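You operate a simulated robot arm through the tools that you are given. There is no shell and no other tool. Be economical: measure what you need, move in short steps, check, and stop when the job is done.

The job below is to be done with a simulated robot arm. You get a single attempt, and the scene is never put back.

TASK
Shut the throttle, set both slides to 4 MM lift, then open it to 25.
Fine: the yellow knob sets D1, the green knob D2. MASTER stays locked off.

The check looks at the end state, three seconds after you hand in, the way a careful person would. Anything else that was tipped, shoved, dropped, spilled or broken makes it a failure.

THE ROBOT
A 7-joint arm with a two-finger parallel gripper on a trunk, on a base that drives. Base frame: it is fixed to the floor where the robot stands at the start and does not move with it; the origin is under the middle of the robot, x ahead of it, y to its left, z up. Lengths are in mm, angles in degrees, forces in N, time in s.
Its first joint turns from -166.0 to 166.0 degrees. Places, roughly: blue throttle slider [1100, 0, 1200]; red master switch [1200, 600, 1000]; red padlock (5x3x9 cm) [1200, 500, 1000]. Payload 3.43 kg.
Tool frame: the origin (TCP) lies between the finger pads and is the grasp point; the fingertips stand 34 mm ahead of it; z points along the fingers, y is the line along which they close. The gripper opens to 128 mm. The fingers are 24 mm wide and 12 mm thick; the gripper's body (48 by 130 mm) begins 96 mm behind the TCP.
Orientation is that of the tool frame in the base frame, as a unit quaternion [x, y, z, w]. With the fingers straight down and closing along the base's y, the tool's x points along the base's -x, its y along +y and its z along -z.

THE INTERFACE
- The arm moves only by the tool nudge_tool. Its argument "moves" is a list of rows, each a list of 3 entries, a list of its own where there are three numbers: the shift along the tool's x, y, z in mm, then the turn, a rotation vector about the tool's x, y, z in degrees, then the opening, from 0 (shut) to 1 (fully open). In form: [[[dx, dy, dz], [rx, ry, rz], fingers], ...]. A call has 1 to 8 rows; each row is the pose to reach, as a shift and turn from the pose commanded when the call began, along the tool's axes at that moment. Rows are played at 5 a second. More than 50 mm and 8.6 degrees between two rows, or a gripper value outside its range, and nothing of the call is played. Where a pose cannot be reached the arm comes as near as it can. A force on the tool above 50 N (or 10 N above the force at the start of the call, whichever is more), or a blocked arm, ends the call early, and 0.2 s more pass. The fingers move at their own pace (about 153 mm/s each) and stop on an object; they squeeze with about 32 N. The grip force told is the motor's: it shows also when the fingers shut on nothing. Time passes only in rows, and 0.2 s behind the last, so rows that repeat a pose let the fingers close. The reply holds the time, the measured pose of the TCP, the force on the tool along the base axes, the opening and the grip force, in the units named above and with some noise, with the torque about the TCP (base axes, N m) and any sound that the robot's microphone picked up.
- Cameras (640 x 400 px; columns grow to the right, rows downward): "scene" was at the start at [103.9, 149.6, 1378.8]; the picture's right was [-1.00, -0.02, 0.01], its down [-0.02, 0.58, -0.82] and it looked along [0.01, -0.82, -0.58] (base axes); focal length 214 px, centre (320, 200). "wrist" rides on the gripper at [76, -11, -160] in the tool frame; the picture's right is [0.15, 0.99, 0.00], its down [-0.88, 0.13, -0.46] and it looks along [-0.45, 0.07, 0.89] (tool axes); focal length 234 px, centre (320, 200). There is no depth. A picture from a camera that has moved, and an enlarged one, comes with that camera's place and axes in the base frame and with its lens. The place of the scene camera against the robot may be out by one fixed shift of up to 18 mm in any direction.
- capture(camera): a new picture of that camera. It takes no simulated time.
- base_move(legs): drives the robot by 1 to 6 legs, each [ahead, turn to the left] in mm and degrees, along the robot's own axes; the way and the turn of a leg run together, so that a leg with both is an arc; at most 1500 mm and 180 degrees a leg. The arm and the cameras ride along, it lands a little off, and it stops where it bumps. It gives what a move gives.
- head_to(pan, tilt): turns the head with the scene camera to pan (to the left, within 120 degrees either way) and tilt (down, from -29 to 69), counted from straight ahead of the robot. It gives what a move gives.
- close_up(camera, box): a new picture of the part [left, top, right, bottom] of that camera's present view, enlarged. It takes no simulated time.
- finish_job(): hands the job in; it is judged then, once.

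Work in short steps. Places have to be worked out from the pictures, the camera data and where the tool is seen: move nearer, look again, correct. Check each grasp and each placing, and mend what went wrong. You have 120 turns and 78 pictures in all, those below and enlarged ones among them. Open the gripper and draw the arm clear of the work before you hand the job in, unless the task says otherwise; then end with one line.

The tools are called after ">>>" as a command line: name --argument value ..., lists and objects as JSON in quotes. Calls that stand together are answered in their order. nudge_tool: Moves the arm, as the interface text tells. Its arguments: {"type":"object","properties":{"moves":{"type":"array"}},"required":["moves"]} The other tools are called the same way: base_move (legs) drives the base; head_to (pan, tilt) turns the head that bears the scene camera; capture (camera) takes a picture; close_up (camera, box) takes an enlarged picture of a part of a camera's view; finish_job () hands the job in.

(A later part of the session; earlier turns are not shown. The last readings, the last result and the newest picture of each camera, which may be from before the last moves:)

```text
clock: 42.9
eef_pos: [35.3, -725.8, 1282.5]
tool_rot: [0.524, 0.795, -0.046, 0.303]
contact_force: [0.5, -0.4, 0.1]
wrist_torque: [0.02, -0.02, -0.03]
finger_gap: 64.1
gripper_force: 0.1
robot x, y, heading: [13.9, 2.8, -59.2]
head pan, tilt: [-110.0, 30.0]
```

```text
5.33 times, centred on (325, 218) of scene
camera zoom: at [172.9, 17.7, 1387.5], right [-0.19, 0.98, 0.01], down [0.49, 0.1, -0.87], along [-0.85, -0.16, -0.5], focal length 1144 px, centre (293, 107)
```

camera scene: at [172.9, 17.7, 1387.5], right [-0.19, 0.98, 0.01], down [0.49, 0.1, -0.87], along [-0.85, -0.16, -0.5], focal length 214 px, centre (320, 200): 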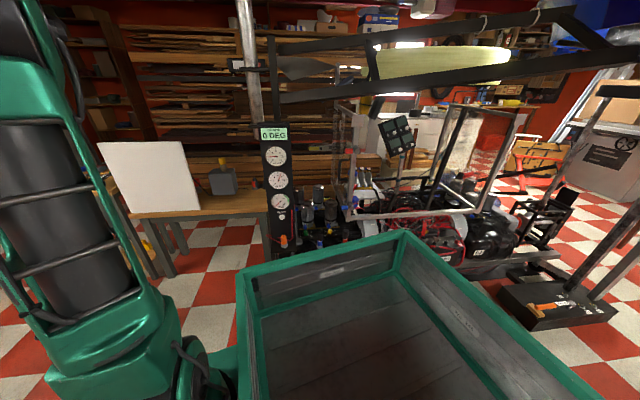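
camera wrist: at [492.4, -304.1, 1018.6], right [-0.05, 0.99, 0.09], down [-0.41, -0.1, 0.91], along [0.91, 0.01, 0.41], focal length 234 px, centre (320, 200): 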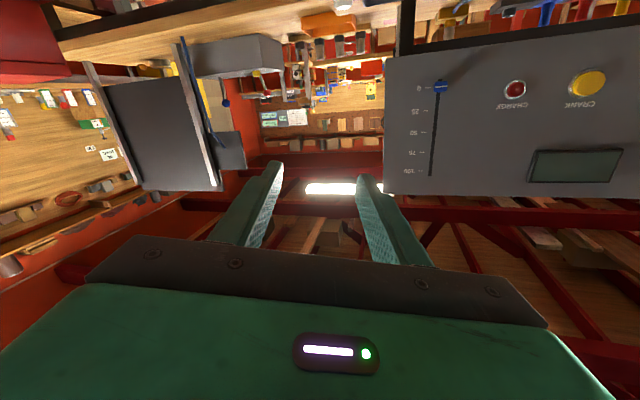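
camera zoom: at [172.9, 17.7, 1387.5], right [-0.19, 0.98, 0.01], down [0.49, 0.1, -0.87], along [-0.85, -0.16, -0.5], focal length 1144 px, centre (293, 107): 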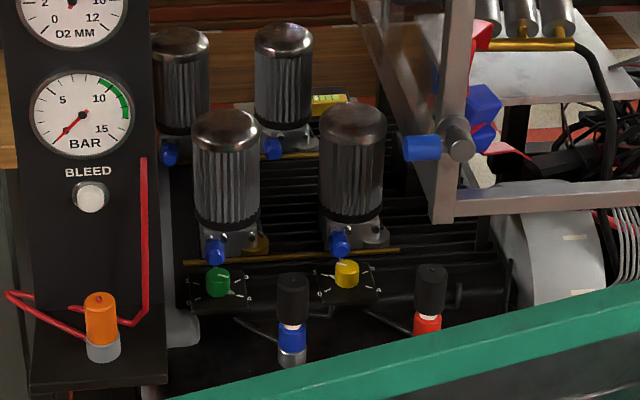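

Gauges at throttle 0: D1 ≈ 2, D2 ≈ 7. Yellow knob ~[-985,-128,465], green ~[-955,-290,453]. I turn on 60° more, checking clearance on the way.

>>> base_move --legs '[[0, -60]]'

>>> head_to --pan -50 --tilt 30

>>> capture --camera "scene"

```text
clock: 43.8
eef_pos: [-17.0, -717.5, 1298.9]
tool_rot: [0.575, 0.752, -0.068, 0.315]
contact_force: [1.3, -0.6, -1.6]
wrist_torque: [0.1, 0.01, -0.01]
finger_gap: 63.7
gripper_force: 0.1
robot x, y, heading: [11.6, 6.2, -60.5]
head pan, tilt: [-110.0, 30.0]
stopped in leg 1: the robot was blocked; the commanded pose is now the measured one
```

```text
clock: 45.1
eef_pos: [-16.8, -717.2, 1298.5]
tool_rot: [0.575, 0.752, -0.068, 0.315]
contact_force: [-0.6, -0.2, -0.2]
wrist_torque: [0.0, 0.0, -0.02]
finger_gap: 63.9
gripper_force: 0.1
robot x, y, heading: [13.5, 2.8, -60.5]
head pan, tilt: [-50.0, 30.0]
```

```text
37 pictures are left
camera scene: at [230.3, -55.9, 1386.3], right [-0.94, 0.35, 0.01], down [0.17, 0.48, -0.86], along [-0.31, -0.8, -0.51], focal length 214 px, centre (320, 200)
```

scene: 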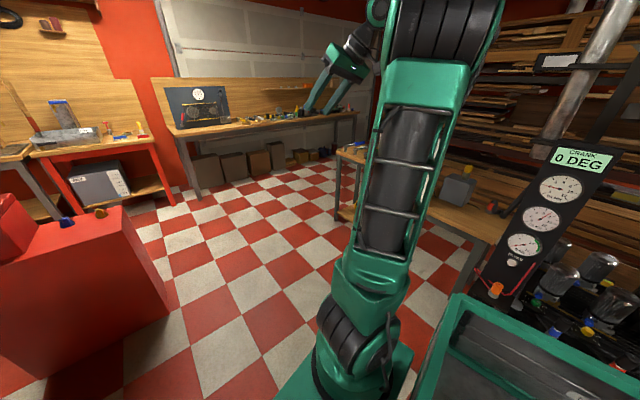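

Blocked after 1°, without arm force; likely the base or tray. I look behind-left where the tray swings toward the table.

>>> head_to --pan 120 --tilt 55

>>> capture --camera "scene"

```text
clock: 47.7
eef_pos: [-17.9, -718.2, 1297.6]
tool_rot: [0.575, 0.752, -0.069, 0.315]
contact_force: [-0.1, -0.9, 0.2]
wrist_torque: [-0.04, -0.02, 0.01]
finger_gap: 64.2
gripper_force: 0.0
robot x, y, heading: [10.4, 1.1, -60.7]
head pan, tilt: [120.0, 55.0]
```

```text
36 pictures are left
camera scene: at [298.8, 91.1, 1351.6], right [0.86, -0.51, -0.01], down [-0.42, -0.7, -0.58], along [0.29, 0.5, -0.82], focal length 214 px, centre (320, 200)
```

scene: 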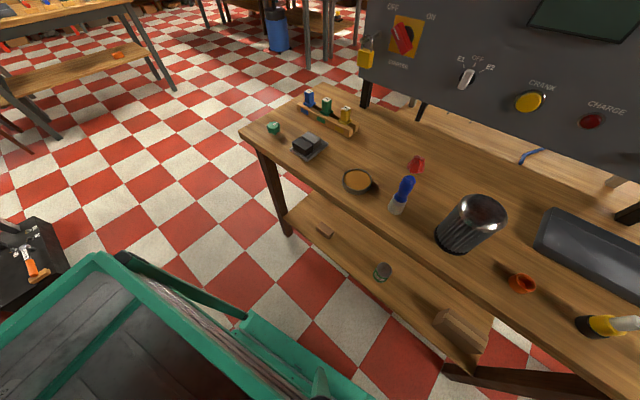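

Nothing is close to the base or tray (tray corner triangulates at radius 400). I simply retry with a smaller turn.

>>> base_move --legs '[[0, -20]]'

```text
clock: 48.5
eef_pos: [-80.2, -702.9, 1315.7]
tool_rot: [0.625, 0.704, -0.089, 0.326]
contact_force: [1.4, -0.4, -0.9]
wrist_torque: [0.07, 0.0, 0.01]
finger_gap: 64.1
gripper_force: 0.1
robot x, y, heading: [17.3, 3.3, -62.7]
head pan, tilt: [120.0, 55.0]
stopped in leg 1: the robot was blocked; the commanded pose is now the measured one
```

The base itself is being held. I look at the floor around the front and right of it.

>>> head_to --pan 0 --tilt 65

>>> capture --camera "scene"

>>> head_to --pan 80 --tilt 69

>>> capture --camera "scene"

```text
clock: 50.5
eef_pos: [-78.6, -701.5, 1315.1]
tool_rot: [0.624, 0.704, -0.09, 0.326]
contact_force: [0.4, -0.5, 0.5]
wrist_torque: [0.0, 0.0, 0.0]
finger_gap: 64.0
gripper_force: 0.1
robot x, y, heading: [8.7, 3.5, -62.7]
head pan, tilt: [0.0, 65.0]
```

```text
35 pictures are left
camera scene: at [290.5, -34.4, 1338.6], right [-0.89, -0.46, 0.0], down [-0.42, 0.81, -0.41], along [0.19, -0.36, -0.91], focal length 214 px, centre (320, 200)
```

scene: 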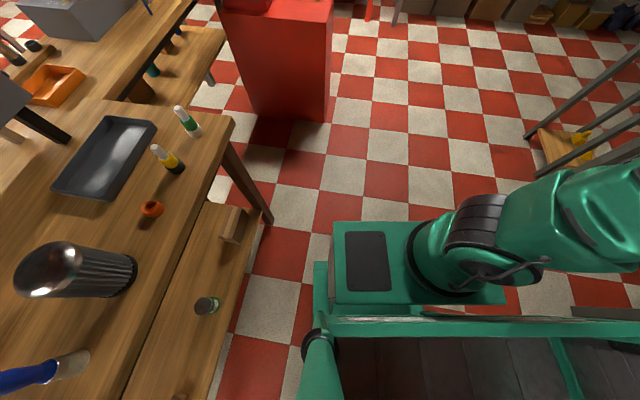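

```text
clock: 52.1
eef_pos: [-77.9, -701.9, 1315.5]
tool_rot: [0.624, 0.704, -0.089, 0.326]
contact_force: [0.2, 0.2, 0.5]
wrist_torque: [0.0, 0.03, -0.01]
finger_gap: 63.8
gripper_force: 0.0
robot x, y, heading: [13.1, 3.7, -62.9]
head pan, tilt: [80.0, 68.8]
```

```text
34 pictures are left
camera scene: at [316.2, 36.1, 1335.5], right [0.29, -0.96, -0.01], down [-0.89, -0.27, -0.36], along [0.34, 0.12, -0.93], focal length 214 px, centre (320, 200)
```

scene: 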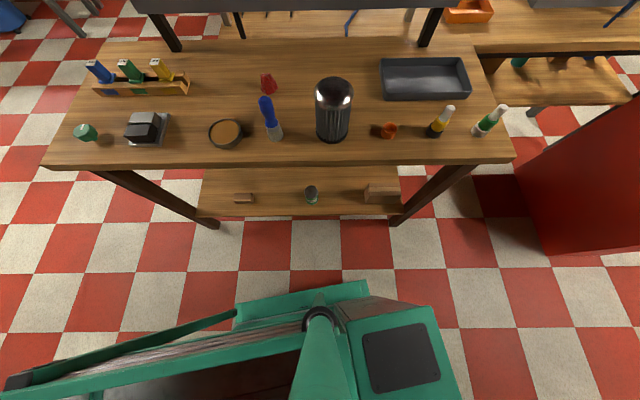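

Base is clear of everything, so the arm's awkward (joint-limited) pose is suspect. I bring the arm to an easier pose: forward and left in the robot's frame, fingers more downward.

>>> nudge_tool --moves '[[[-2, 16, 12], [0, 4, 0], 0.5], [[-3, 32, 24], [0, 8, 0], 0.5], [[-5, 48, 36], [0, 12, 0], 0.5], [[-6, 64, 48], [0, 16, 0], 0.5], [[-8, 80, 60], [0, 20, 0], 0.5], [[-9, 96, 72], [0, 24, 0], 0.5], [[-11, 112, 84], [0, 28, 0], 0.5], [[-12, 127, 94], [0, 32, 0], 0.5]]'

>>> base_move --legs '[[0, -20]]'

```text
clock: 53.9
eef_pos: [87.6, -713.2, 1281.8]
tool_rot: [0.597, 0.789, 0.087, 0.111]
contact_force: [-1.4, -0.5, 0.2]
wrist_torque: [-0.01, -0.02, -0.03]
finger_gap: 64.2
gripper_force: 0.0
robot x, y, heading: [13.1, 3.5, -62.5]
head pan, tilt: [80.0, 68.8]
```

```text
clock: 55.5
eef_pos: [-166.0, -693.2, 1282.1]
tool_rot: [0.728, 0.671, 0.065, 0.124]
contact_force: [-1.0, 0.4, -0.4]
wrist_torque: [-0.02, -0.02, 0.0]
finger_gap: 64.1
gripper_force: 0.0
robot x, y, heading: [15.2, 2.1, -83.3]
head pan, tilt: [80.0, 68.8]
```

That was it; the turn works. I turn on by 90° to face the engine.

>>> base_move --legs '[[0, -90]]'

>>> head_to --pan 0 --tilt 35

>>> capture --camera "scene"

>>> capture --camera "wrist"

```text
clock: 60.1
eef_pos: [-671.9, 154.7, 1290.5]
tool_rot: [0.99, -0.015, -0.044, 0.135]
contact_force: [-0.2, 0.5, 0.2]
wrist_torque: [0.0, -0.01, -0.01]
finger_gap: 64.1
gripper_force: 0.0
robot x, y, heading: [22.8, -20.0, -170.7]
head pan, tilt: [80.0, 68.8]
```

```text
clock: 61.6
eef_pos: [-656.6, 158.1, 1299.3]
tool_rot: [0.989, -0.014, -0.051, 0.135]
contact_force: [-0.4, 0.3, -1.0]
wrist_torque: [0.0, 0.0, -0.03]
finger_gap: 63.9
gripper_force: 0.0
robot x, y, heading: [21.4, -13.6, -170.4]
head pan, tilt: [0.0, 35.0]
```

```text
33 pictures are left
camera scene: at [-140.5, -275.1, 1378.1], right [-0.17, 0.99, 0.0], down [0.58, 0.1, -0.81], along [-0.8, -0.14, -0.58], focal length 214 px, centre (320, 200)
```

scene: 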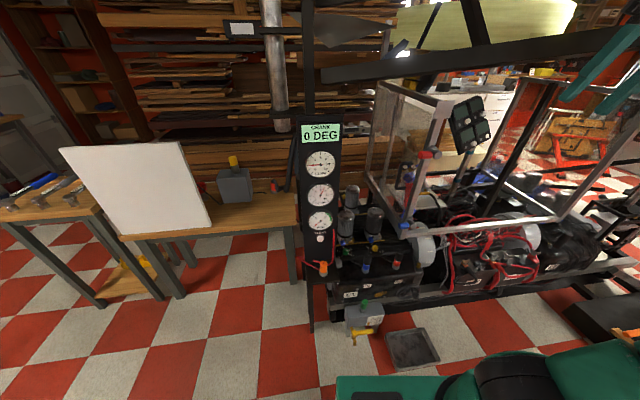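

```text
32 pictures are left
camera wrist: at [-563.8, 210.1, 1439.0], right [0.13, -0.96, 0.25], down [-0.83, 0.03, 0.56], along [-0.54, -0.28, -0.79], focal length 234 px, centre (320, 200)
```

wrist: 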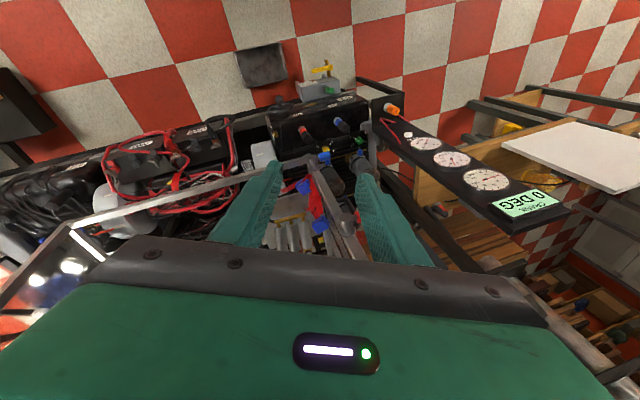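

Now facing the engine. Zoom on the knob area.

>>> close_up --camera "scene" --box '[295, 200, 455, 300]'

>>> close_up --camera "wrist" --box '[250, 80, 410, 180]'

```text
4.00 times, centred on (375, 250) of scene
camera zoom: at [-140.5, -275.1, 1378.1], right [-0.17, 0.99, 0.0], down [0.58, 0.1, -0.81], along [-0.8, -0.14, -0.58], focal length 858 px, centre (100, 0)
```

zoom: 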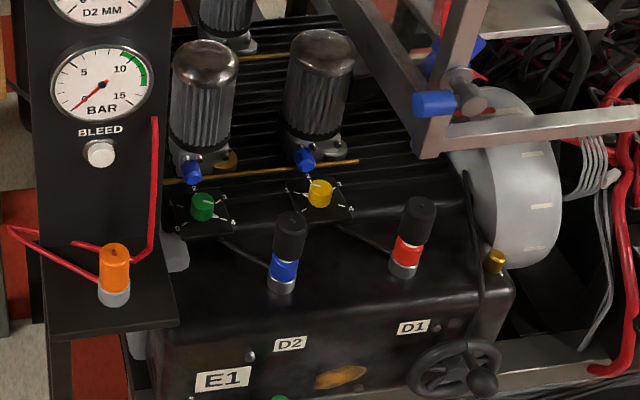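

```text
4.00 times, centred on (330, 130) of wrist
camera zoom: at [-563.8, 210.1, 1439.0], right [0.13, -0.96, 0.25], down [-0.83, 0.03, 0.56], along [-0.54, -0.28, -0.79], focal length 937 px, centre (280, 480)
```

zoom: 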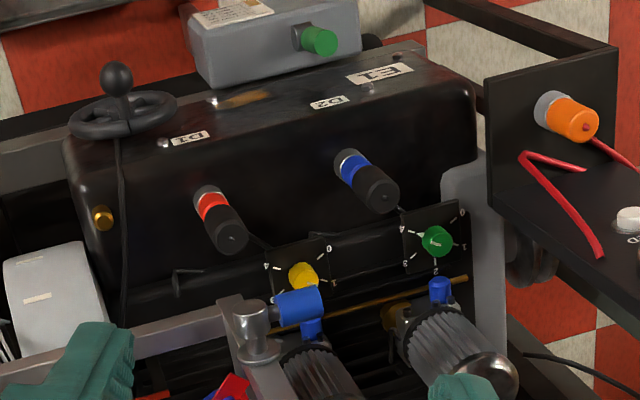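

Knobs have vertical axes: yellow about [-945,-122,480], green [-895..-950,-275,485]. I bring the tool over in front, upright, closing along y, staying short of the engine.

>>> nudge_tool --moves '[[[2, 23, 43], [2, 0, 0], 0.5], [[4, 46, 86], [4, 0, 0], 0.5], [[6, 70, 129], [6, 0, 0], 0.5], [[8, 93, 172], [8, 0, 0], 0.5], [[10, 117, 216], [10, 0, 0], 0.5], [[12, 140, 260], [12, 0, 0], 0.5], [[14, 163, 304], [14, 0, 0], 0.5], [[17, 187, 347], [15.6, 0, 0], 0.5]]'

>>> base_move --legs '[[120, 0]]'

>>> capture --camera "scene"

>>> capture --camera "wrist"

```text
refused: row 5 steps farther than a row can; nothing moved
```

```text
clock: 62.9
eef_pos: [-772.1, 137.6, 1298.5]
tool_rot: [0.989, -0.013, -0.051, 0.136]
contact_force: [0.6, 0.2, -1.0]
wrist_torque: [0.0, -0.02, -0.01]
finger_gap: 64.3
gripper_force: 0.1
robot x, y, heading: [-96.0, -33.1, -170.5]
head pan, tilt: [0.0, 35.0]
```

```text
29 pictures are left
camera scene: at [-255.8, -295.1, 1378.1], right [-0.17, 0.99, 0.0], down [0.58, 0.1, -0.81], along [-0.8, -0.14, -0.58], focal length 214 px, centre (320, 200)
```

scene: 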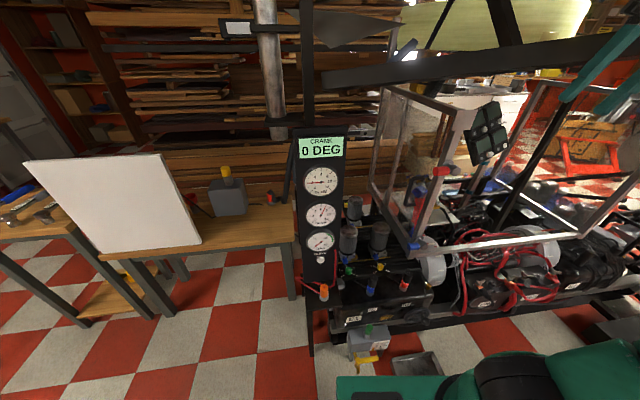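

```text
28 pictures are left
camera wrist: at [-680.1, 189.1, 1439.0], right [0.13, -0.96, 0.25], down [-0.83, 0.03, 0.56], along [-0.54, -0.29, -0.79], focal length 234 px, centre (320, 200)
```

wrist: 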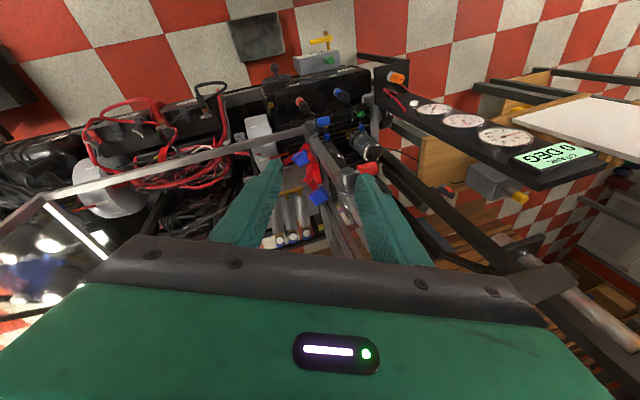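

The move was refused (step length) while the base did advance; nothing was touched. I redo it with smaller steps, also drawing back in +x.

>>> nudge_tool --moves '[[[9, 21, 41], [2, 0, 0], 0.5], [[18, 42, 82], [4, 0, 0], 0.5], [[27, 63, 123], [6, 0, 0], 0.5], [[37, 84, 164], [8, 0, 0], 0.5], [[47, 105, 206], [10, 0, 0], 0.5], [[57, 126, 248], [12, 0, 0], 0.5], [[67, 147, 290], [14, 0, 0], 0.5], [[77, 168, 332], [15.6, 0, 0], 0.5]]'

```text
clock: 64.7
eef_pos: [-719.7, -115.5, 1021.0]
tool_rot: [0.998, -0.02, -0.055, 0.002]
contact_force: [0.1, -0.6, 0.2]
wrist_torque: [-0.04, -0.01, -0.01]
finger_gap: 64.1
gripper_force: 0.1
robot x, y, heading: [-91.6, -37.3, -170.5]
head pan, tilt: [0.0, 35.0]
```

Good: upright at [-720,-115,1021]. Down another 200 mm in front of the engine, then look with the wrist camera.

>>> nudge_tool --moves '[[[0, 5, 45], [0, 0, 0], 0.5], [[0, 10, 90], [0, 0, 0], 0.5], [[0, 15, 135], [0, 0, 0], 0.5], [[0, 20, 180], [0, 0, 0], 0.5], [[0, 25, 225], [0, 0, 0], 0.5]]'

>>> capture --camera "wrist"

>>> close_up --camera "scene" --box '[280, 130, 460, 330]'

```text
clock: 65.8
eef_pos: [-747.7, -140.0, 803.0]
tool_rot: [0.998, -0.019, -0.055, 0.001]
contact_force: [0.4, 0.1, 0.0]
wrist_torque: [-0.01, 0.04, 0.02]
finger_gap: 64.2
gripper_force: 0.1
robot x, y, heading: [-92.7, -35.6, -170.3]
head pan, tilt: [0.0, 35.0]
```

```text
27 pictures are left
camera wrist: at [-654.2, -130.7, 952.1], right [0.11, -0.99, -0.01], down [-0.83, -0.1, 0.55], along [-0.55, -0.05, -0.83], focal length 234 px, centre (320, 200)
```

wrist: 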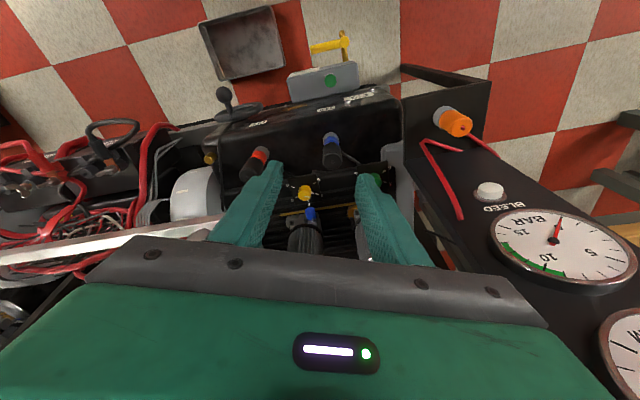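

```text
2.00 times, centred on (370, 230) of scene
camera zoom: at [-255.2, -295.1, 1378.2], right [-0.17, 0.99, 0.0], down [0.58, 0.1, -0.81], along [-0.8, -0.14, -0.58], focal length 429 px, centre (220, 140)
```

zoom: 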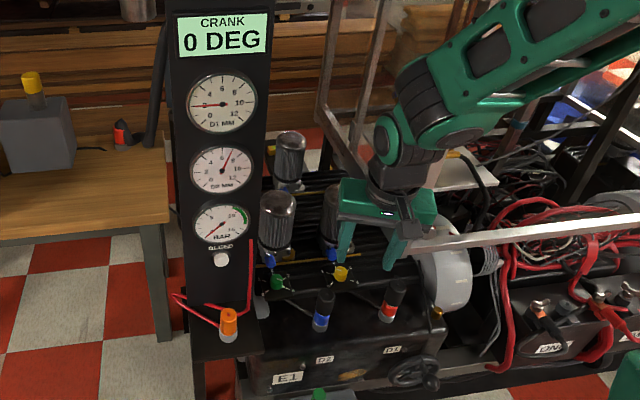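

Positions refined: yellow ≈ [-947,-120,487], green ≈ [-894,-276,487]. Zoom on knob dials to read scales.

>>> close_up --camera "wrist" --box '[280, 150, 408, 230]'

```text
5.00 times, centred on (344, 190) of wrist
camera zoom: at [-654.2, -130.7, 952.1], right [0.11, -0.99, -0.01], down [-0.83, -0.1, 0.55], along [-0.55, -0.05, -0.83], focal length 1171 px, centre (200, 250)
```

zoom: 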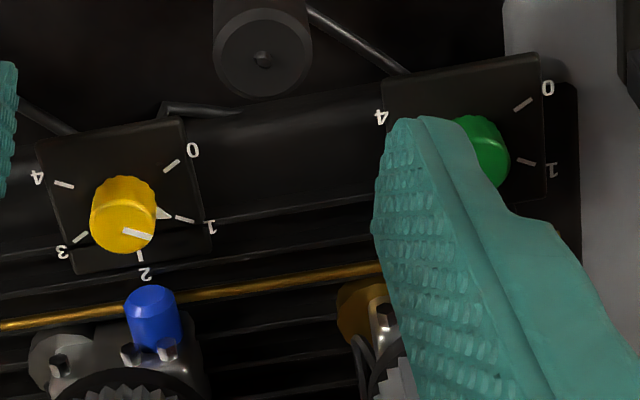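

The dial runs 0–4 clockwise seen from above; yellow pointer near 1. I go round the guard grip: lower, yaw -35°, advance to a point just front-right of the yellow knob, and look.

>>> nudge_tool --moves '[[[0, 9, 34], [0, 0, -7], 0.5], [[0, 17, 69], [0, 0, -14], 0.5], [[0, 25, 103], [0, 0, -21], 0.5], [[-33, 27, 122], [0, 0, -26], 0.5], [[-66, 28, 141], [0, 0, -30], 0.5], [[-99, 30, 160], [0, 0, -33], 0.5], [[-132, 31, 178], [0, 0, -35], 0.5]]'

>>> capture --camera "wrist"

>>> close_up --camera "scene" --box '[300, 150, 460, 310]'

```text
clock: 67.5
eef_pos: [-896.1, -165.9, 642.0]
tool_rot: [0.958, 0.282, -0.053, -0.015]
contact_force: [0.1, 0.5, -0.3]
wrist_torque: [-0.01, 0.0, -0.01]
finger_gap: 63.9
gripper_force: 0.0
robot x, y, heading: [-92.3, -37.1, -170.3]
head pan, tilt: [0.0, 35.0]
```

```text
24 pictures are left
camera wrist: at [-820.9, -114.4, 791.5], right [0.66, -0.75, -0.07], down [-0.62, -0.59, 0.53], along [-0.44, -0.3, -0.85], focal length 234 px, centre (320, 200)
```

wrist: 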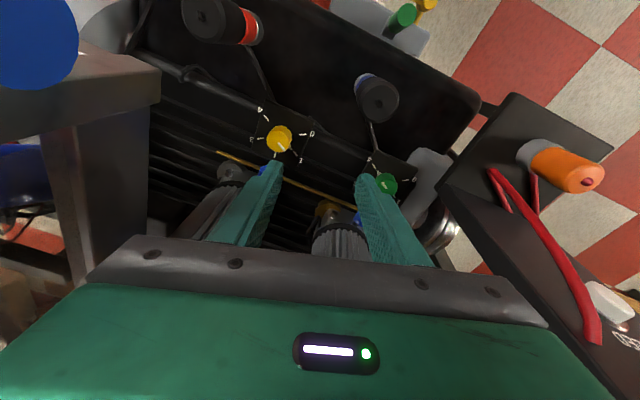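

```text
2.50 times, centred on (380, 230) of scene
camera zoom: at [-255.5, -295.2, 1378.1], right [-0.17, 0.99, 0.0], down [0.58, 0.1, -0.81], along [-0.8, -0.14, -0.58], focal length 536 px, centre (170, 125)
```

zoom: 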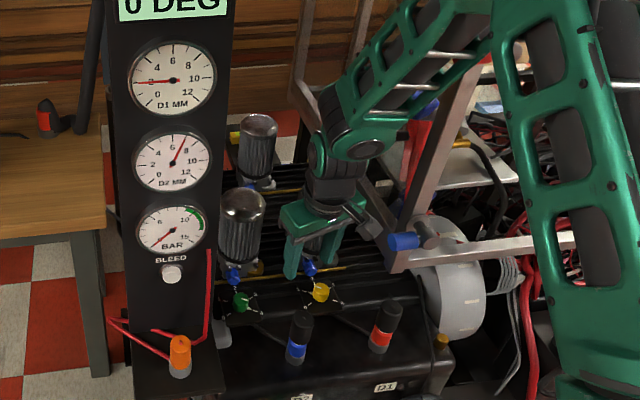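

Blue guard grip ends near [-880,-50,708], and the wrist camera would come near it. I yaw back and lean the gripper body 15° toward −y, away from the grip, then hover over the yellow knob.

>>> nudge_tool --moves '[[[0, 0, 0], [3, 2, 4.6], 0.5], [[0, 0, 0], [6, 4, 9.2], 0.5], [[0, 0, 0], [9.3, 6, 13.8], 0.5], [[0, 0, 0], [12.5, 8.1, 18.4], 0.5], [[-2, -28, 22], [12.5, 8.1, 18.4], 0.5], [[-5, -57, 44], [12.5, 8.1, 18.4], 0.5]]'

>>> capture --camera "wrist"

>>> close_up --camera "scene" --box '[300, 150, 460, 310]'

```text
clock: 68.8
eef_pos: [-935.8, -121.0, 601.2]
tool_rot: [0.984, 0.116, -0.017, -0.13]
contact_force: [0.1, -0.2, -1.0]
wrist_torque: [0.02, 0.01, 0.0]
finger_gap: 64.1
gripper_force: 0.1
robot x, y, heading: [-95.9, -35.4, -170.3]
head pan, tilt: [0.0, 35.0]
```

```text
22 pictures are left
camera wrist: at [-853.6, -131.6, 755.9], right [0.36, -0.9, -0.26], down [-0.8, -0.44, 0.41], along [-0.48, 0.06, -0.88], focal length 234 px, centre (320, 200)
```

wrist: 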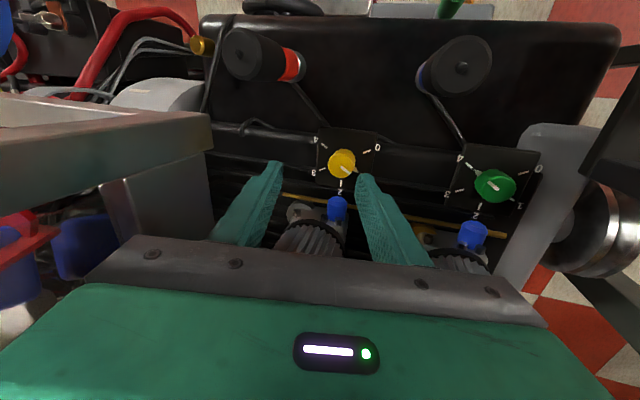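

```text
2.50 times, centred on (380, 230) of scene
camera zoom: at [-255.6, -295.2, 1378.1], right [-0.17, 0.99, 0.0], down [0.58, 0.1, -0.81], along [-0.8, -0.14, -0.58], focal length 536 px, centre (170, 125)
```

zoom: 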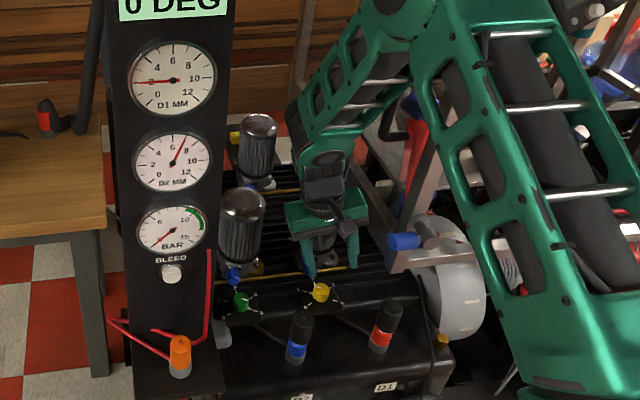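

Exactly over the yellow knob with good clearance. I halve the lean, yaw -15° more to leave turning room, and descend around the knob.

>>> nudge_tool --moves '[[[0, 0, 0], [-3.4, -0.8, -7.5], 0.5], [[0, 0, 0], [-6.8, -1.6, -15], 0.5], [[0, 9, 32], [-6.8, -1.6, -15], 0.5], [[0, 16, 58], [-6.8, -1.6, -15], 0.5], [[0, 16, 58], [-6.8, -1.6, -15], 0.5]]'

>>> capture --camera "wrist"

```text
clock: 70.0
eef_pos: [-940.0, -121.2, 539.9]
tool_rot: [0.967, 0.246, -0.007, -0.07]
contact_force: [0.7, -0.2, 0.2]
wrist_torque: [0.0, 0.01, 0.01]
finger_gap: 64.3
gripper_force: 0.0
robot x, y, heading: [-90.8, -37.1, -170.3]
head pan, tilt: [0.0, 35.0]
```

```text
20 pictures are left
camera wrist: at [-869.7, -94.7, 699.0], right [0.6, -0.79, -0.14], down [-0.69, -0.59, 0.41], along [-0.41, -0.16, -0.9], focal length 234 px, centre (320, 200)
```

wrist: 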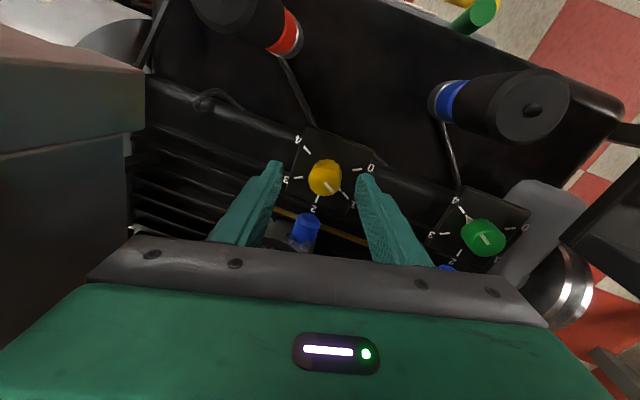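

Knob well centred. Down 14 mm and close gently.

>>> nudge_tool --moves '[[[0, 3, 14], [0, 0, 0], 0.5], [[0, 3, 14], [0, 0, 0], 0.35], [[0, 3, 14], [0, 0, 0], 0.2], [[0, 3, 14], [0, 0, 0], 0.1], [[0, 3, 14], [0, 0, 0], 0.1]]'

```text
clock: 71.2
eef_pos: [-936.4, -123.7, 525.0]
tool_rot: [0.967, 0.246, -0.006, -0.07]
contact_force: [5.8, -6.5, -3.9]
wrist_torque: [-0.85, -0.52, 0.02]
finger_gap: 31.6
gripper_force: 44.9
robot x, y, heading: [-94.3, -35.6, -170.7]
head pan, tilt: [0.0, 35.0]
```

Gripped at 31.6 mm. Turn 30° clockwise about the vertical and read the gauge.

>>> nudge_tool --moves '[[[0, 0, 0], [-0.1, 0.8, 6], 0.1], [[0, 0, 0], [-0.3, 1.7, 12], 0.1], [[0, 0, 0], [-0.4, 2.5, 18], 0.1], [[0, 0, 0], [-0.5, 3.3, 24], 0.1], [[0, 0, 0], [-0.7, 4.2, 30], 0.1], [[0, 0, 0], [-0.7, 4.2, 30], 0.1]]'

>>> close_up --camera "scene" --box '[295, 155, 375, 235]'

```text
clock: 72.7
eef_pos: [-939.3, -125.6, 525.8]
tool_rot: [0.998, -0.014, 0.012, -0.067]
contact_force: [-12.2, -28.5, -34.7]
wrist_torque: [-1.3, 0.32, 0.12]
finger_gap: 31.2
gripper_force: 44.9
robot x, y, heading: [-95.6, -38.3, -170.4]
head pan, tilt: [0.0, 35.0]
```

```text
5.00 times, centred on (335, 195) of scene
camera zoom: at [-257.6, -295.9, 1377.8], right [-0.17, 0.99, 0.0], down [0.58, 0.1, -0.81], along [-0.8, -0.14, -0.59], focal length 1072 px, centre (245, 225)
```

zoom: 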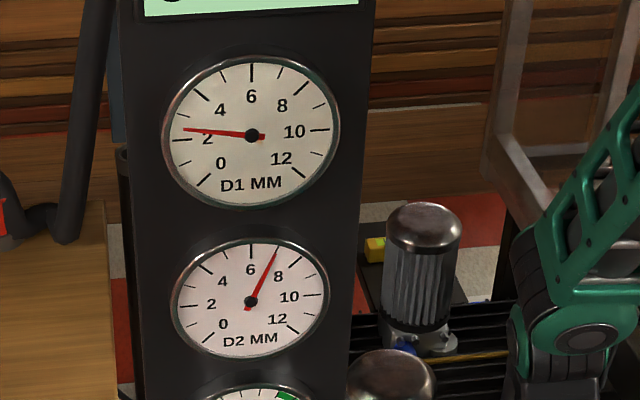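

D1 rose to ~2.4 in 30°. Continue 22° more, then release, lift slightly and turn back for a new grip.

>>> nudge_tool --moves '[[[0, 0, 1], [-0.2, 0.9, 7], 0.1], [[0, 0, 1], [-0.3, 1.8, 14], 0.1], [[0, 0, 1], [-0.5, 3, 22], 0.1], [[0, 0, 1], [-0.5, 3, 22], 0.1], [[0, 0, 1], [-0.5, 3, 22], 0.4], [[0, 0, 0], [-0.5, 3, 22], 0.4]]'

>>> close_up --camera "scene" --box '[295, 155, 375, 235]'

>>> close_up --camera "wrist" --box '[240, 100, 400, 260]'

```text
clock: 74.0
eef_pos: [-937.2, -121.4, 527.4]
tool_rot: [0.975, -0.208, 0.025, -0.067]
contact_force: [-0.2, 0.2, -0.4]
wrist_torque: [-0.03, 0.01, 0.0]
finger_gap: 51.1
gripper_force: 0.1
robot x, y, heading: [-90.5, -38.7, -170.2]
head pan, tilt: [0.0, 35.0]
```

```text
5.00 times, centred on (335, 195) of scene
camera zoom: at [-255.9, -295.2, 1378.1], right [-0.17, 0.99, 0.0], down [0.58, 0.1, -0.81], along [-0.8, -0.14, -0.58], focal length 1072 px, centre (245, 225)
```

zoom: 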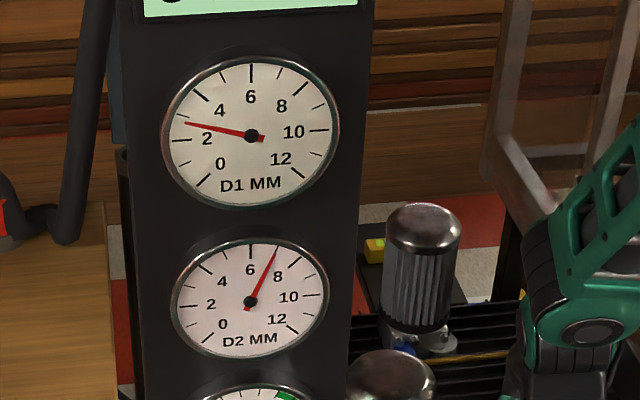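

```text
2.50 times, centred on (320, 180) of wrist
camera zoom: at [-873.6, -159.3, 684.9], right [-0.26, -0.95, -0.14], down [-0.89, 0.19, 0.41], along [-0.37, 0.23, -0.9], focal length 585 px, centre (320, 250)
```

zoom: 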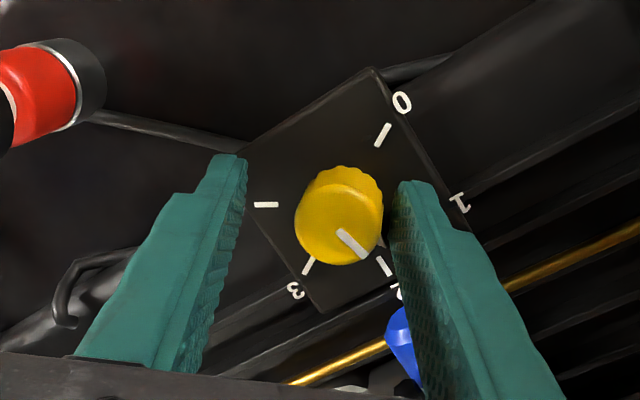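

D1 ≈ 2.65, knob at ~1.85 (≈0.75 mm per 60°). Rotate the open gripper back by 58° around the knob.

>>> nudge_tool --moves '[[[0, 0, 0], [0.15, -1, -7.2], 0.45], [[0, 0, 0], [0.3, -2, -14.4], 0.45], [[0, 0, 0], [0.45, -3, -21.6], 0.45], [[0, 0, 0], [0.6, -4, -28.8], 0.45], [[0, 0, 0], [0.75, -5.1, -36], 0.45], [[0, 0, 0], [0.9, -6.1, -43.2], 0.45], [[0, 0, 0], [1, -7.1, -50.4], 0.45], [[0, 0, 0], [1.2, -8.2, -57.4], 0.45]]'

>>> nudge_tool --moves '[[[0, 0, 1], [0, 0, 0], 0.3], [[0, 0, 1], [0, 0, 0], 0.1], [[0, 0, 1], [0, 0, 0], 0.1], [[0, 0, 1], [0, 0, 0], 0.1]]'

```text
clock: 75.8
eef_pos: [-936.6, -122.0, 524.6]
tool_rot: [0.954, 0.292, -0.012, -0.069]
contact_force: [0.0, -0.1, -0.2]
wrist_torque: [-0.02, 0.03, 0.0]
finger_gap: 57.6
gripper_force: 0.0
robot x, y, heading: [-94.0, -38.7, -170.5]
head pan, tilt: [0.0, 35.0]
```

```text
clock: 76.8
eef_pos: [-937.6, -123.0, 524.5]
tool_rot: [0.954, 0.293, -0.011, -0.069]
contact_force: [4.6, -3.5, 2.2]
wrist_torque: [-0.68, -0.54, 0.03]
finger_gap: 31.4
gripper_force: 45.3
robot x, y, heading: [-91.4, -34.7, -170.4]
head pan, tilt: [0.0, 35.0]
```

Regripped. Turn 58° clockwise, hold, open.

>>> nudge_tool --moves '[[[0, 0, 0], [-0.1, 1, 7.2], 0.1], [[0, 0, 0], [-0.3, 2, 14.4], 0.1], [[0, 0, 0], [-0.4, 3, 21.6], 0.1], [[0, 0, 0], [-0.6, 4, 28.8], 0.1], [[0, 0, 0], [-0.8, 5.1, 36], 0.1], [[0, 0, 0], [-0.9, 6.1, 43.2], 0.1], [[0, 0, 0], [-1, 7.1, 50.4], 0.1], [[0, 0, 0], [-1.2, 8.2, 57.4], 0.1]]'

>>> close_up --camera "scene" --box '[305, 155, 345, 200]'

```text
clock: 78.7
eef_pos: [-939.8, -126.6, 526.3]
tool_rot: [0.976, -0.206, 0.021, -0.062]
contact_force: [-28.8, -35.8, 7.9]
wrist_torque: [-1.4, 1.49, 0.22]
finger_gap: 31.2
gripper_force: 45.2
robot x, y, heading: [-93.7, -36.0, -170.1]
head pan, tilt: [0.0, 35.0]
```

```text
8.89 times, centred on (325, 178) of scene
camera zoom: at [-256.2, -295.9, 1377.9], right [-0.17, 0.99, 0.0], down [0.58, 0.1, -0.81], along [-0.8, -0.14, -0.59], focal length 1906 px, centre (276, 400)
```

zoom: 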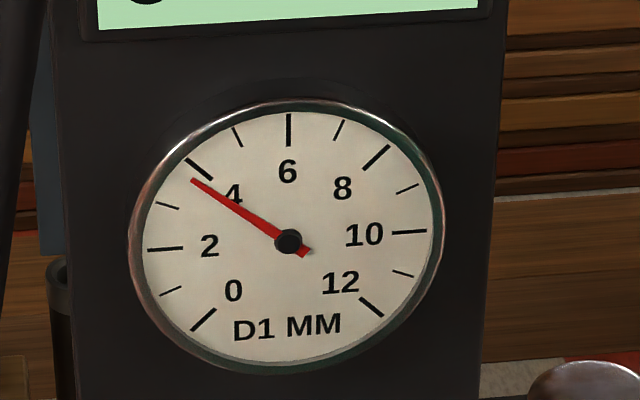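

D1 ≈ 3.7; ~15° more is needed. Release, turn back 35°, regrip.

>>> nudge_tool --moves '[[[0, 0, 0], [0, 0, 0], 0.45], [[0, 0, 0], [0, 0, 0], 0.45], [[0, 0, 0], [0.15, -1, -7], 0.45], [[0, 0, 0], [0.3, -2, -14], 0.45], [[0, 0, 0], [0.45, -3, -21], 0.45], [[0, 0, 0], [0.6, -4, -28], 0.45], [[0, 0, 0], [0.75, -5, -35], 0.45], [[0, 0, 0], [0.75, -5, -35], 0.45]]'

>>> close_up --camera "scene" --box '[305, 155, 345, 200]'

>>> nudge_tool --moves '[[[0, 0, 0], [0, 0, 0], 0.3], [[0, 0, 0], [0, 0, 0], 0.1], [[0, 0, 0], [0, 0, 0], 0.1], [[0, 0, 0], [0, 0, 0], 0.1]]'

```text
clock: 80.5
eef_pos: [-938.1, -121.5, 524.3]
tool_rot: [0.993, 0.1, 0.002, -0.07]
contact_force: [0.0, 0.5, -0.2]
wrist_torque: [-0.03, 0.02, -0.01]
finger_gap: 57.6
gripper_force: 0.1
robot x, y, heading: [-94.8, -38.0, -170.4]
head pan, tilt: [0.0, 35.0]
```

```text
8.89 times, centred on (325, 178) of scene
camera zoom: at [-255.9, -295.3, 1378.1], right [-0.17, 0.99, 0.0], down [0.58, 0.1, -0.81], along [-0.8, -0.14, -0.58], focal length 1906 px, centre (276, 400)
```

zoom: 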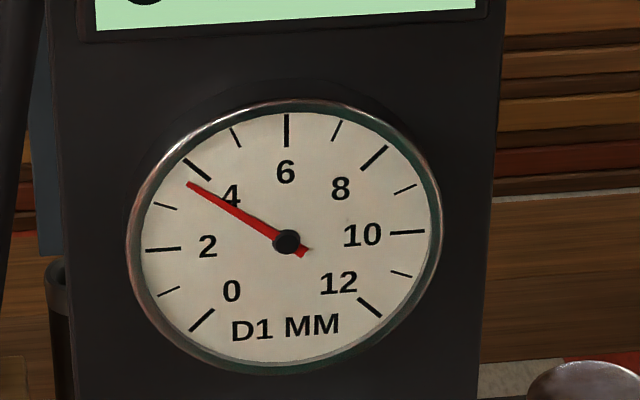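

```text
clock: 81.5
eef_pos: [-936.0, -124.9, 523.6]
tool_rot: [0.993, 0.1, 0.002, -0.069]
contact_force: [3.6, -20.4, -5.8]
wrist_torque: [-1.45, -0.11, 0.13]
finger_gap: 31.1
gripper_force: 44.7
robot x, y, heading: [-95.0, -35.1, -170.4]
head pan, tilt: [0.0, 35.0]
```

After release D1 ≈ 3.64. Turn 22° and read.

>>> nudge_tool --moves '[[[0, 0, 0], [-0.1, 0.8, 5.5], 0.1], [[0, 0, 0], [-0.2, 1.6, 11], 0.1], [[0, 0, 0], [-0.3, 2.3, 16.5], 0.1], [[0, 0, 0], [-0.4, 3.1, 22], 0.1], [[0, 0, 0], [-0.4, 3.1, 22], 0.1]]'

>>> close_up --camera "scene" --box '[305, 155, 345, 200]'

```text
clock: 82.7
eef_pos: [-935.9, -125.7, 524.4]
tool_rot: [0.994, -0.092, 0.015, -0.063]
contact_force: [-6.3, -35.0, -20.0]
wrist_torque: [-1.59, 0.85, 0.16]
finger_gap: 31.2
gripper_force: 44.7
robot x, y, heading: [-90.8, -35.4, -170.4]
head pan, tilt: [0.0, 35.0]
```

```text
8.89 times, centred on (325, 178) of scene
camera zoom: at [-256.8, -296.0, 1377.8], right [-0.17, 0.99, 0.0], down [0.58, 0.1, -0.81], along [-0.8, -0.14, -0.59], focal length 1906 px, centre (276, 400)
```

zoom: 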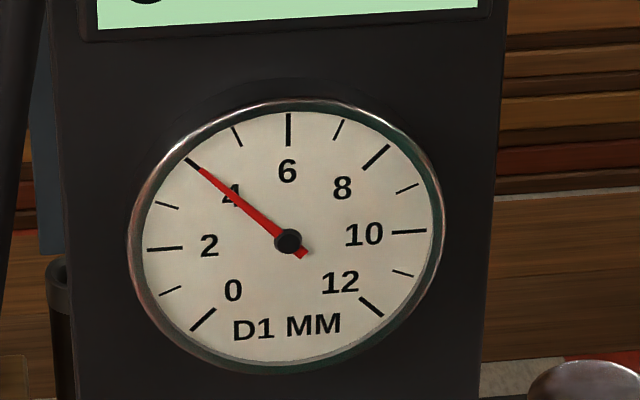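

D1 is on 4. I add 2° for the small spring-back, then open and lift straight off.

>>> nudge_tool --moves '[[[0, 0, 0], [0, 0.3, 2], 0.1], [[0, 0, 0], [0, 0.3, 2], 0.1], [[0, 0, 0], [0, 0.3, 2], 0.25], [[0, 0, 0], [0, 0.3, 2], 0.5], [[0, -6, -40], [0, 0.3, 2], 0.5], [[0, -12, -80], [0, 0.3, 2], 0.5]]'

>>> close_up --camera "scene" --box '[295, 150, 385, 240]'

```text
clock: 84.0
eef_pos: [-937.7, -121.4, 606.2]
tool_rot: [0.991, -0.112, 0.018, -0.07]
contact_force: [0.9, -0.1, 0.0]
wrist_torque: [0.03, -0.05, 0.0]
finger_gap: 63.9
gripper_force: 0.0
robot x, y, heading: [-92.6, -37.9, -170.3]
head pan, tilt: [0.0, 35.0]
```

```text
4.44 times, centred on (340, 195) of scene
camera zoom: at [-256.3, -295.3, 1378.0], right [-0.17, 0.99, 0.0], down [0.58, 0.1, -0.81], along [-0.8, -0.14, -0.58], focal length 953 px, centre (231, 222)
```

zoom: 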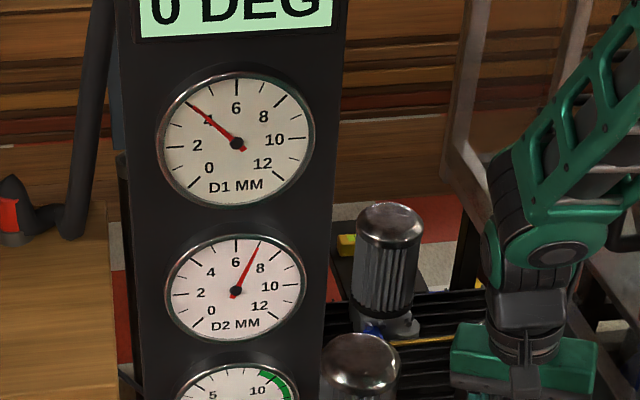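

D1 holds at 4; D2 reads 7. Now hover over the green knob (~[-885,-267]), leaning the body the other way (+y), off the gauge tower.

>>> nudge_tool --moves '[[[21, 32, -5], [-3.6, 0.8, 2.3], 0.5], [[42, 65, -9], [-7.3, 1.6, 4.6], 0.5], [[63, 97, -13], [-11, 2.5, 6.9], 0.5], [[83, 130, -17], [-14.6, 3.3, 9.2], 0.5], [[83, 130, -17], [-14.6, 3.3, 9.2], 0.5]]'

>>> capture --camera "wrist"

```text
clock: 85.2
eef_pos: [-886.1, -266.9, 607.6]
tool_rot: [0.979, -0.194, 0.026, 0.061]
contact_force: [-0.1, -0.2, -0.1]
wrist_torque: [0.01, -0.01, -0.01]
finger_gap: 64.1
gripper_force: 0.1
robot x, y, heading: [-99.2, -35.5, -170.7]
head pan, tilt: [0.0, 35.0]
```

```text
12 pictures are left
camera wrist: at [-815.9, -263.9, 768.6], right [-0.24, -0.96, 0.12], down [-0.88, 0.27, 0.4], along [-0.42, -0.01, -0.91], focal length 234 px, centre (320, 200)
```

wrist: 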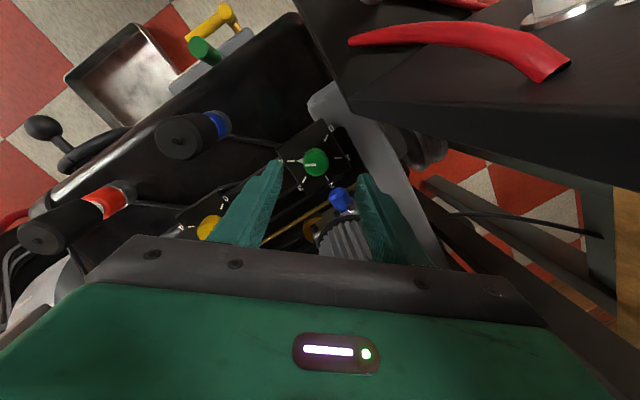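

Green knob at about [-888,-273]; its pointer is near 4. Shift 6 mm, descend around it and close.

>>> nudge_tool --moves '[[[-3, 2, 30], [0, 0, 0], 0.5], [[-5, 0, 60], [0, 0, 0], 0.5], [[-6, -3, 82], [0, 0, 0], 0.5], [[-6, -3, 82], [0, 0, 0], 0.5], [[-6, -3, 82], [0, 0, 0], 0.3], [[-6, -3, 82], [0, 0, 0], 0.1], [[-6, -3, 82], [0, 0, 0], 0.1], [[-6, -3, 82], [0, 0, 0], 0.1]]'

```text
clock: 87.0
eef_pos: [-890.4, -270.5, 526.3]
tool_rot: [0.979, -0.193, 0.026, 0.059]
contact_force: [-5.7, -8.0, -7.3]
wrist_torque: [0.36, 0.11, 0.03]
finger_gap: 30.6
gripper_force: 44.9
robot x, y, heading: [-95.5, -37.9, -170.2]
head pan, tilt: [0.0, 35.0]
```

Gripped. Turn 56° counter-clockwise.

>>> nudge_tool --moves '[[[0, 0, 0], [0.5, 0.8, -7], 0.1], [[0, 0, 0], [1, 1.5, -14], 0.1], [[0, 0, 0], [1.6, 2.3, -21], 0.1], [[0, 0, 0], [2.1, 3.1, -28], 0.1], [[0, 0, 0], [2.6, 3.9, -35], 0.1], [[0, 0, 0], [3.1, 4.6, -42], 0.1], [[0, 0, 0], [3.7, 5.4, -49], 0.1], [[0, 0, 0], [4.2, 6.2, -56], 0.1]]'

>>> close_up --camera "scene" --box '[300, 160, 345, 230]'

```text
clock: 88.9
eef_pos: [-888.7, -266.5, 534.1]
tool_rot: [0.956, 0.287, 0.042, 0.035]
contact_force: [-17.5, 2.4, -36.1]
wrist_torque: [0.44, 0.55, -0.09]
finger_gap: 29.3
gripper_force: 45.7
robot x, y, heading: [-92.6, -35.5, -170.2]
head pan, tilt: [0.0, 35.0]
stopped in row 8: the force on the tool passed its limit at 50 N (the readings are from after the stop); the commanded pose is now the measured one
```

```text
5.71 times, centred on (322, 195) of scene
camera zoom: at [-258.1, -295.8, 1377.7], right [-0.17, 0.99, 0.0], down [0.58, 0.1, -0.81], along [-0.8, -0.14, -0.59], focal length 1226 px, centre (306, 229)
```

zoom: 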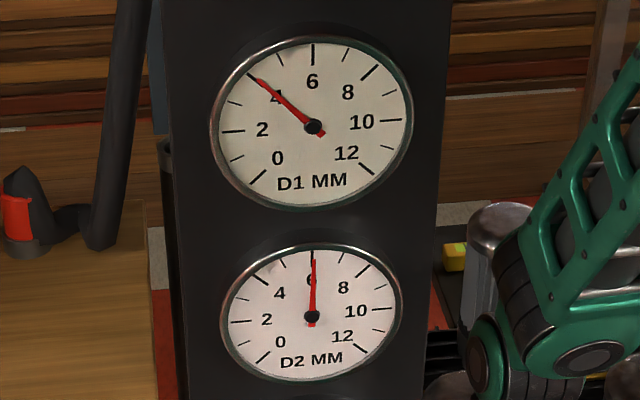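

D2 = 6.0 (1 mm per 56°). Open, turn back 58°, re-centre, regrip.

>>> nudge_tool --moves '[[[0, 0, 0], [0, 0, 0], 0.45], [[0, 0, 0], [0, 0, 0], 0.45], [[-1, 1, 0], [-0.6, -0.9, 8.2], 0.45], [[-2, 2, 2], [-1, -1.5, 16.4], 0.45], [[-3, 3, 4], [-1.5, -2.2, 24.6], 0.45], [[-4, 3, 6], [-2, -3, 32.8], 0.45], [[-4, 3, 8], [-2.5, -3.7, 41], 0.45], [[-4, 3, 9], [-3, -4.5, 49.2], 0.45]]'

>>> nudge_tool --moves '[[[0, 0, 0], [-0.5, -0.8, 8], 0.45], [[0, 0, 0], [-0.5, -0.8, 8], 0.3], [[0, 0, 0], [-0.5, -0.8, 8], 0.1], [[0, 0, 0], [-0.5, -0.8, 8], 0.1], [[0, 0, 0], [-0.5, -0.8, 8], 0.1]]'

```text
clock: 90.7
eef_pos: [-887.1, -274.2, 528.9]
tool_rot: [0.988, -0.14, 0.025, 0.052]
contact_force: [-0.4, -0.4, 0.2]
wrist_torque: [0.0, 0.0, 0.01]
finger_gap: 57.8
gripper_force: 0.0
robot x, y, heading: [-94.6, -35.8, -170.4]
head pan, tilt: [0.0, 35.0]
```

```text
clock: 91.9
eef_pos: [-887.1, -273.4, 527.5]
tool_rot: [0.977, -0.208, 0.021, 0.053]
contact_force: [-0.4, 0.2, 0.8]
wrist_torque: [0.52, -0.21, 0.02]
finger_gap: 30.4
gripper_force: 45.4
robot x, y, heading: [-96.4, -39.0, -170.5]
head pan, tilt: [0.0, 35.0]
```

Centred grip with no side force. Turn another 56° counter-clockwise, then release and turn back in the same manner.

>>> nudge_tool --moves '[[[0, 0, 0], [0.4, 0.7, -7], 0.1], [[0, 0, 0], [0.9, 1.3, -14], 0.1], [[0, 0, 0], [1.3, 2, -21], 0.1], [[0, 0, 0], [1.8, 2.7, -28], 0.1], [[0, 0, 0], [2.2, 3.3, -35], 0.1], [[0, 0, 0], [2.7, 4, -42], 0.1], [[0, 0, 0], [3.1, 4.7, -49], 0.1], [[0, 0, 0], [3.5, 5.3, -56], 0.1]]'

>>> nudge_tool --moves '[[[0, 0, 0], [0, 0, 0], 0.45], [[0, 0, 0], [0, 0, 0], 0.45], [[0, 0, 0], [-0.5, -0.8, 8.2], 0.45], [[0, 0, 0], [-1, -1.5, 16.4], 0.45], [[0, 0, 0], [-1.5, -2.2, 24.6], 0.45], [[0, 0, 0], [-2, -3, 32.8], 0.45], [[0, 0, 0], [-2.5, -3.7, 41], 0.45], [[0, 0, 0], [-3, -4.5, 49.2], 0.45]]'

>>> close_up --camera "scene" --box '[300, 185, 345, 230]'

```text
clock: 93.7
eef_pos: [-889.7, -267.8, 527.5]
tool_rot: [0.96, 0.277, 0.042, 0.032]
contact_force: [-8.2, 37.9, 7.2]
wrist_torque: [1.65, 0.59, -0.2]
finger_gap: 30.7
gripper_force: 44.4
robot x, y, heading: [-91.9, -32.7, -170.5]
head pan, tilt: [0.0, 35.0]
```

```text
clock: 95.5
eef_pos: [-888.6, -273.5, 527.3]
tool_rot: [0.987, -0.149, 0.025, 0.051]
contact_force: [-0.1, 0.3, 0.1]
wrist_torque: [0.04, -0.01, -0.05]
finger_gap: 57.5
gripper_force: 0.0
robot x, y, heading: [-89.6, -35.3, -170.5]
head pan, tilt: [0.0, 35.0]
```

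```text
8.89 times, centred on (322, 208) of scene
camera zoom: at [-256.0, -295.3, 1378.1], right [-0.17, 0.99, 0.0], down [0.58, 0.1, -0.81], along [-0.8, -0.14, -0.58], focal length 1906 px, centre (298, 133)
```

zoom: 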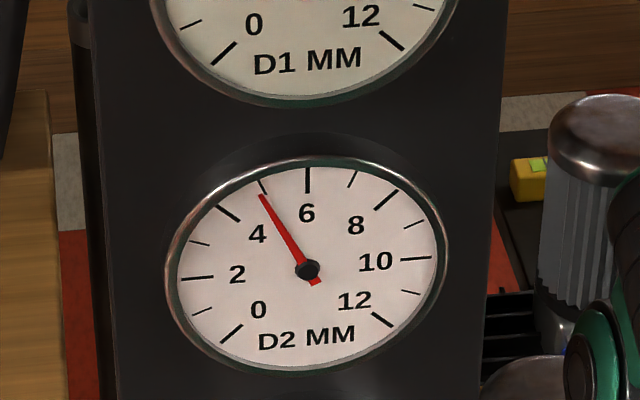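

D2 ≈ 4.87. Regrip, turn 44°, and read while holding.

>>> nudge_tool --moves '[[[0, 0, 0], [0, 0, 0], 0.3], [[0, 0, 0], [0, 0, 0], 0.1], [[0, 0, 0], [0, 0, 0], 0.1], [[0, 0, 0], [0, 0, 0], 0.1]]'

>>> nudge_tool --moves '[[[0, 0, 0], [0.4, 0.7, -7], 0.1], [[0, 0, 0], [0.9, 1.3, -14], 0.1], [[0, 0, 0], [1.3, 2, -21], 0.1], [[0, 0, 0], [1.8, 2.7, -28], 0.1], [[0, 0, 0], [2.2, 3.3, -35], 0.1], [[0, 0, 0], [2.5, 3.9, -40], 0.1], [[0, 0, 0], [2.8, 4.2, -44], 0.1], [[0, 0, 0], [2.8, 4.2, -44], 0.1]]'

>>> close_up --camera "scene" --box '[300, 185, 345, 230]'

```text
clock: 96.5
eef_pos: [-887.7, -273.9, 527.6]
tool_rot: [0.987, -0.148, 0.026, 0.049]
contact_force: [3.8, 7.0, 2.3]
wrist_torque: [0.78, -0.33, -0.06]
finger_gap: 30.5
gripper_force: 44.7
robot x, y, heading: [-93.9, -38.0, -170.5]
head pan, tilt: [0.0, 35.0]
```

```text
clock: 98.3
eef_pos: [-890.4, -270.0, 528.0]
tool_rot: [0.971, 0.234, 0.042, 0.035]
contact_force: [-4.5, 37.4, 10.0]
wrist_torque: [1.54, 0.29, -0.13]
finger_gap: 30.4
gripper_force: 45.3
robot x, y, heading: [-94.9, -36.4, -170.4]
head pan, tilt: [0.0, 35.0]
```

```text
8.89 times, centred on (322, 208) of scene
camera zoom: at [-255.8, -294.5, 1378.3], right [-0.17, 0.99, 0.0], down [0.58, 0.1, -0.81], along [-0.8, -0.14, -0.58], focal length 1906 px, centre (298, 133)
```

zoom: 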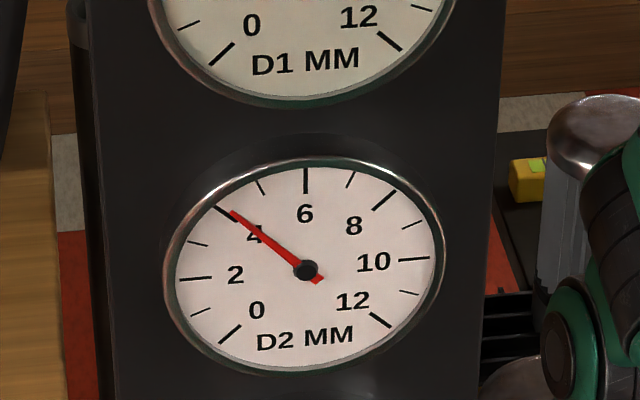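

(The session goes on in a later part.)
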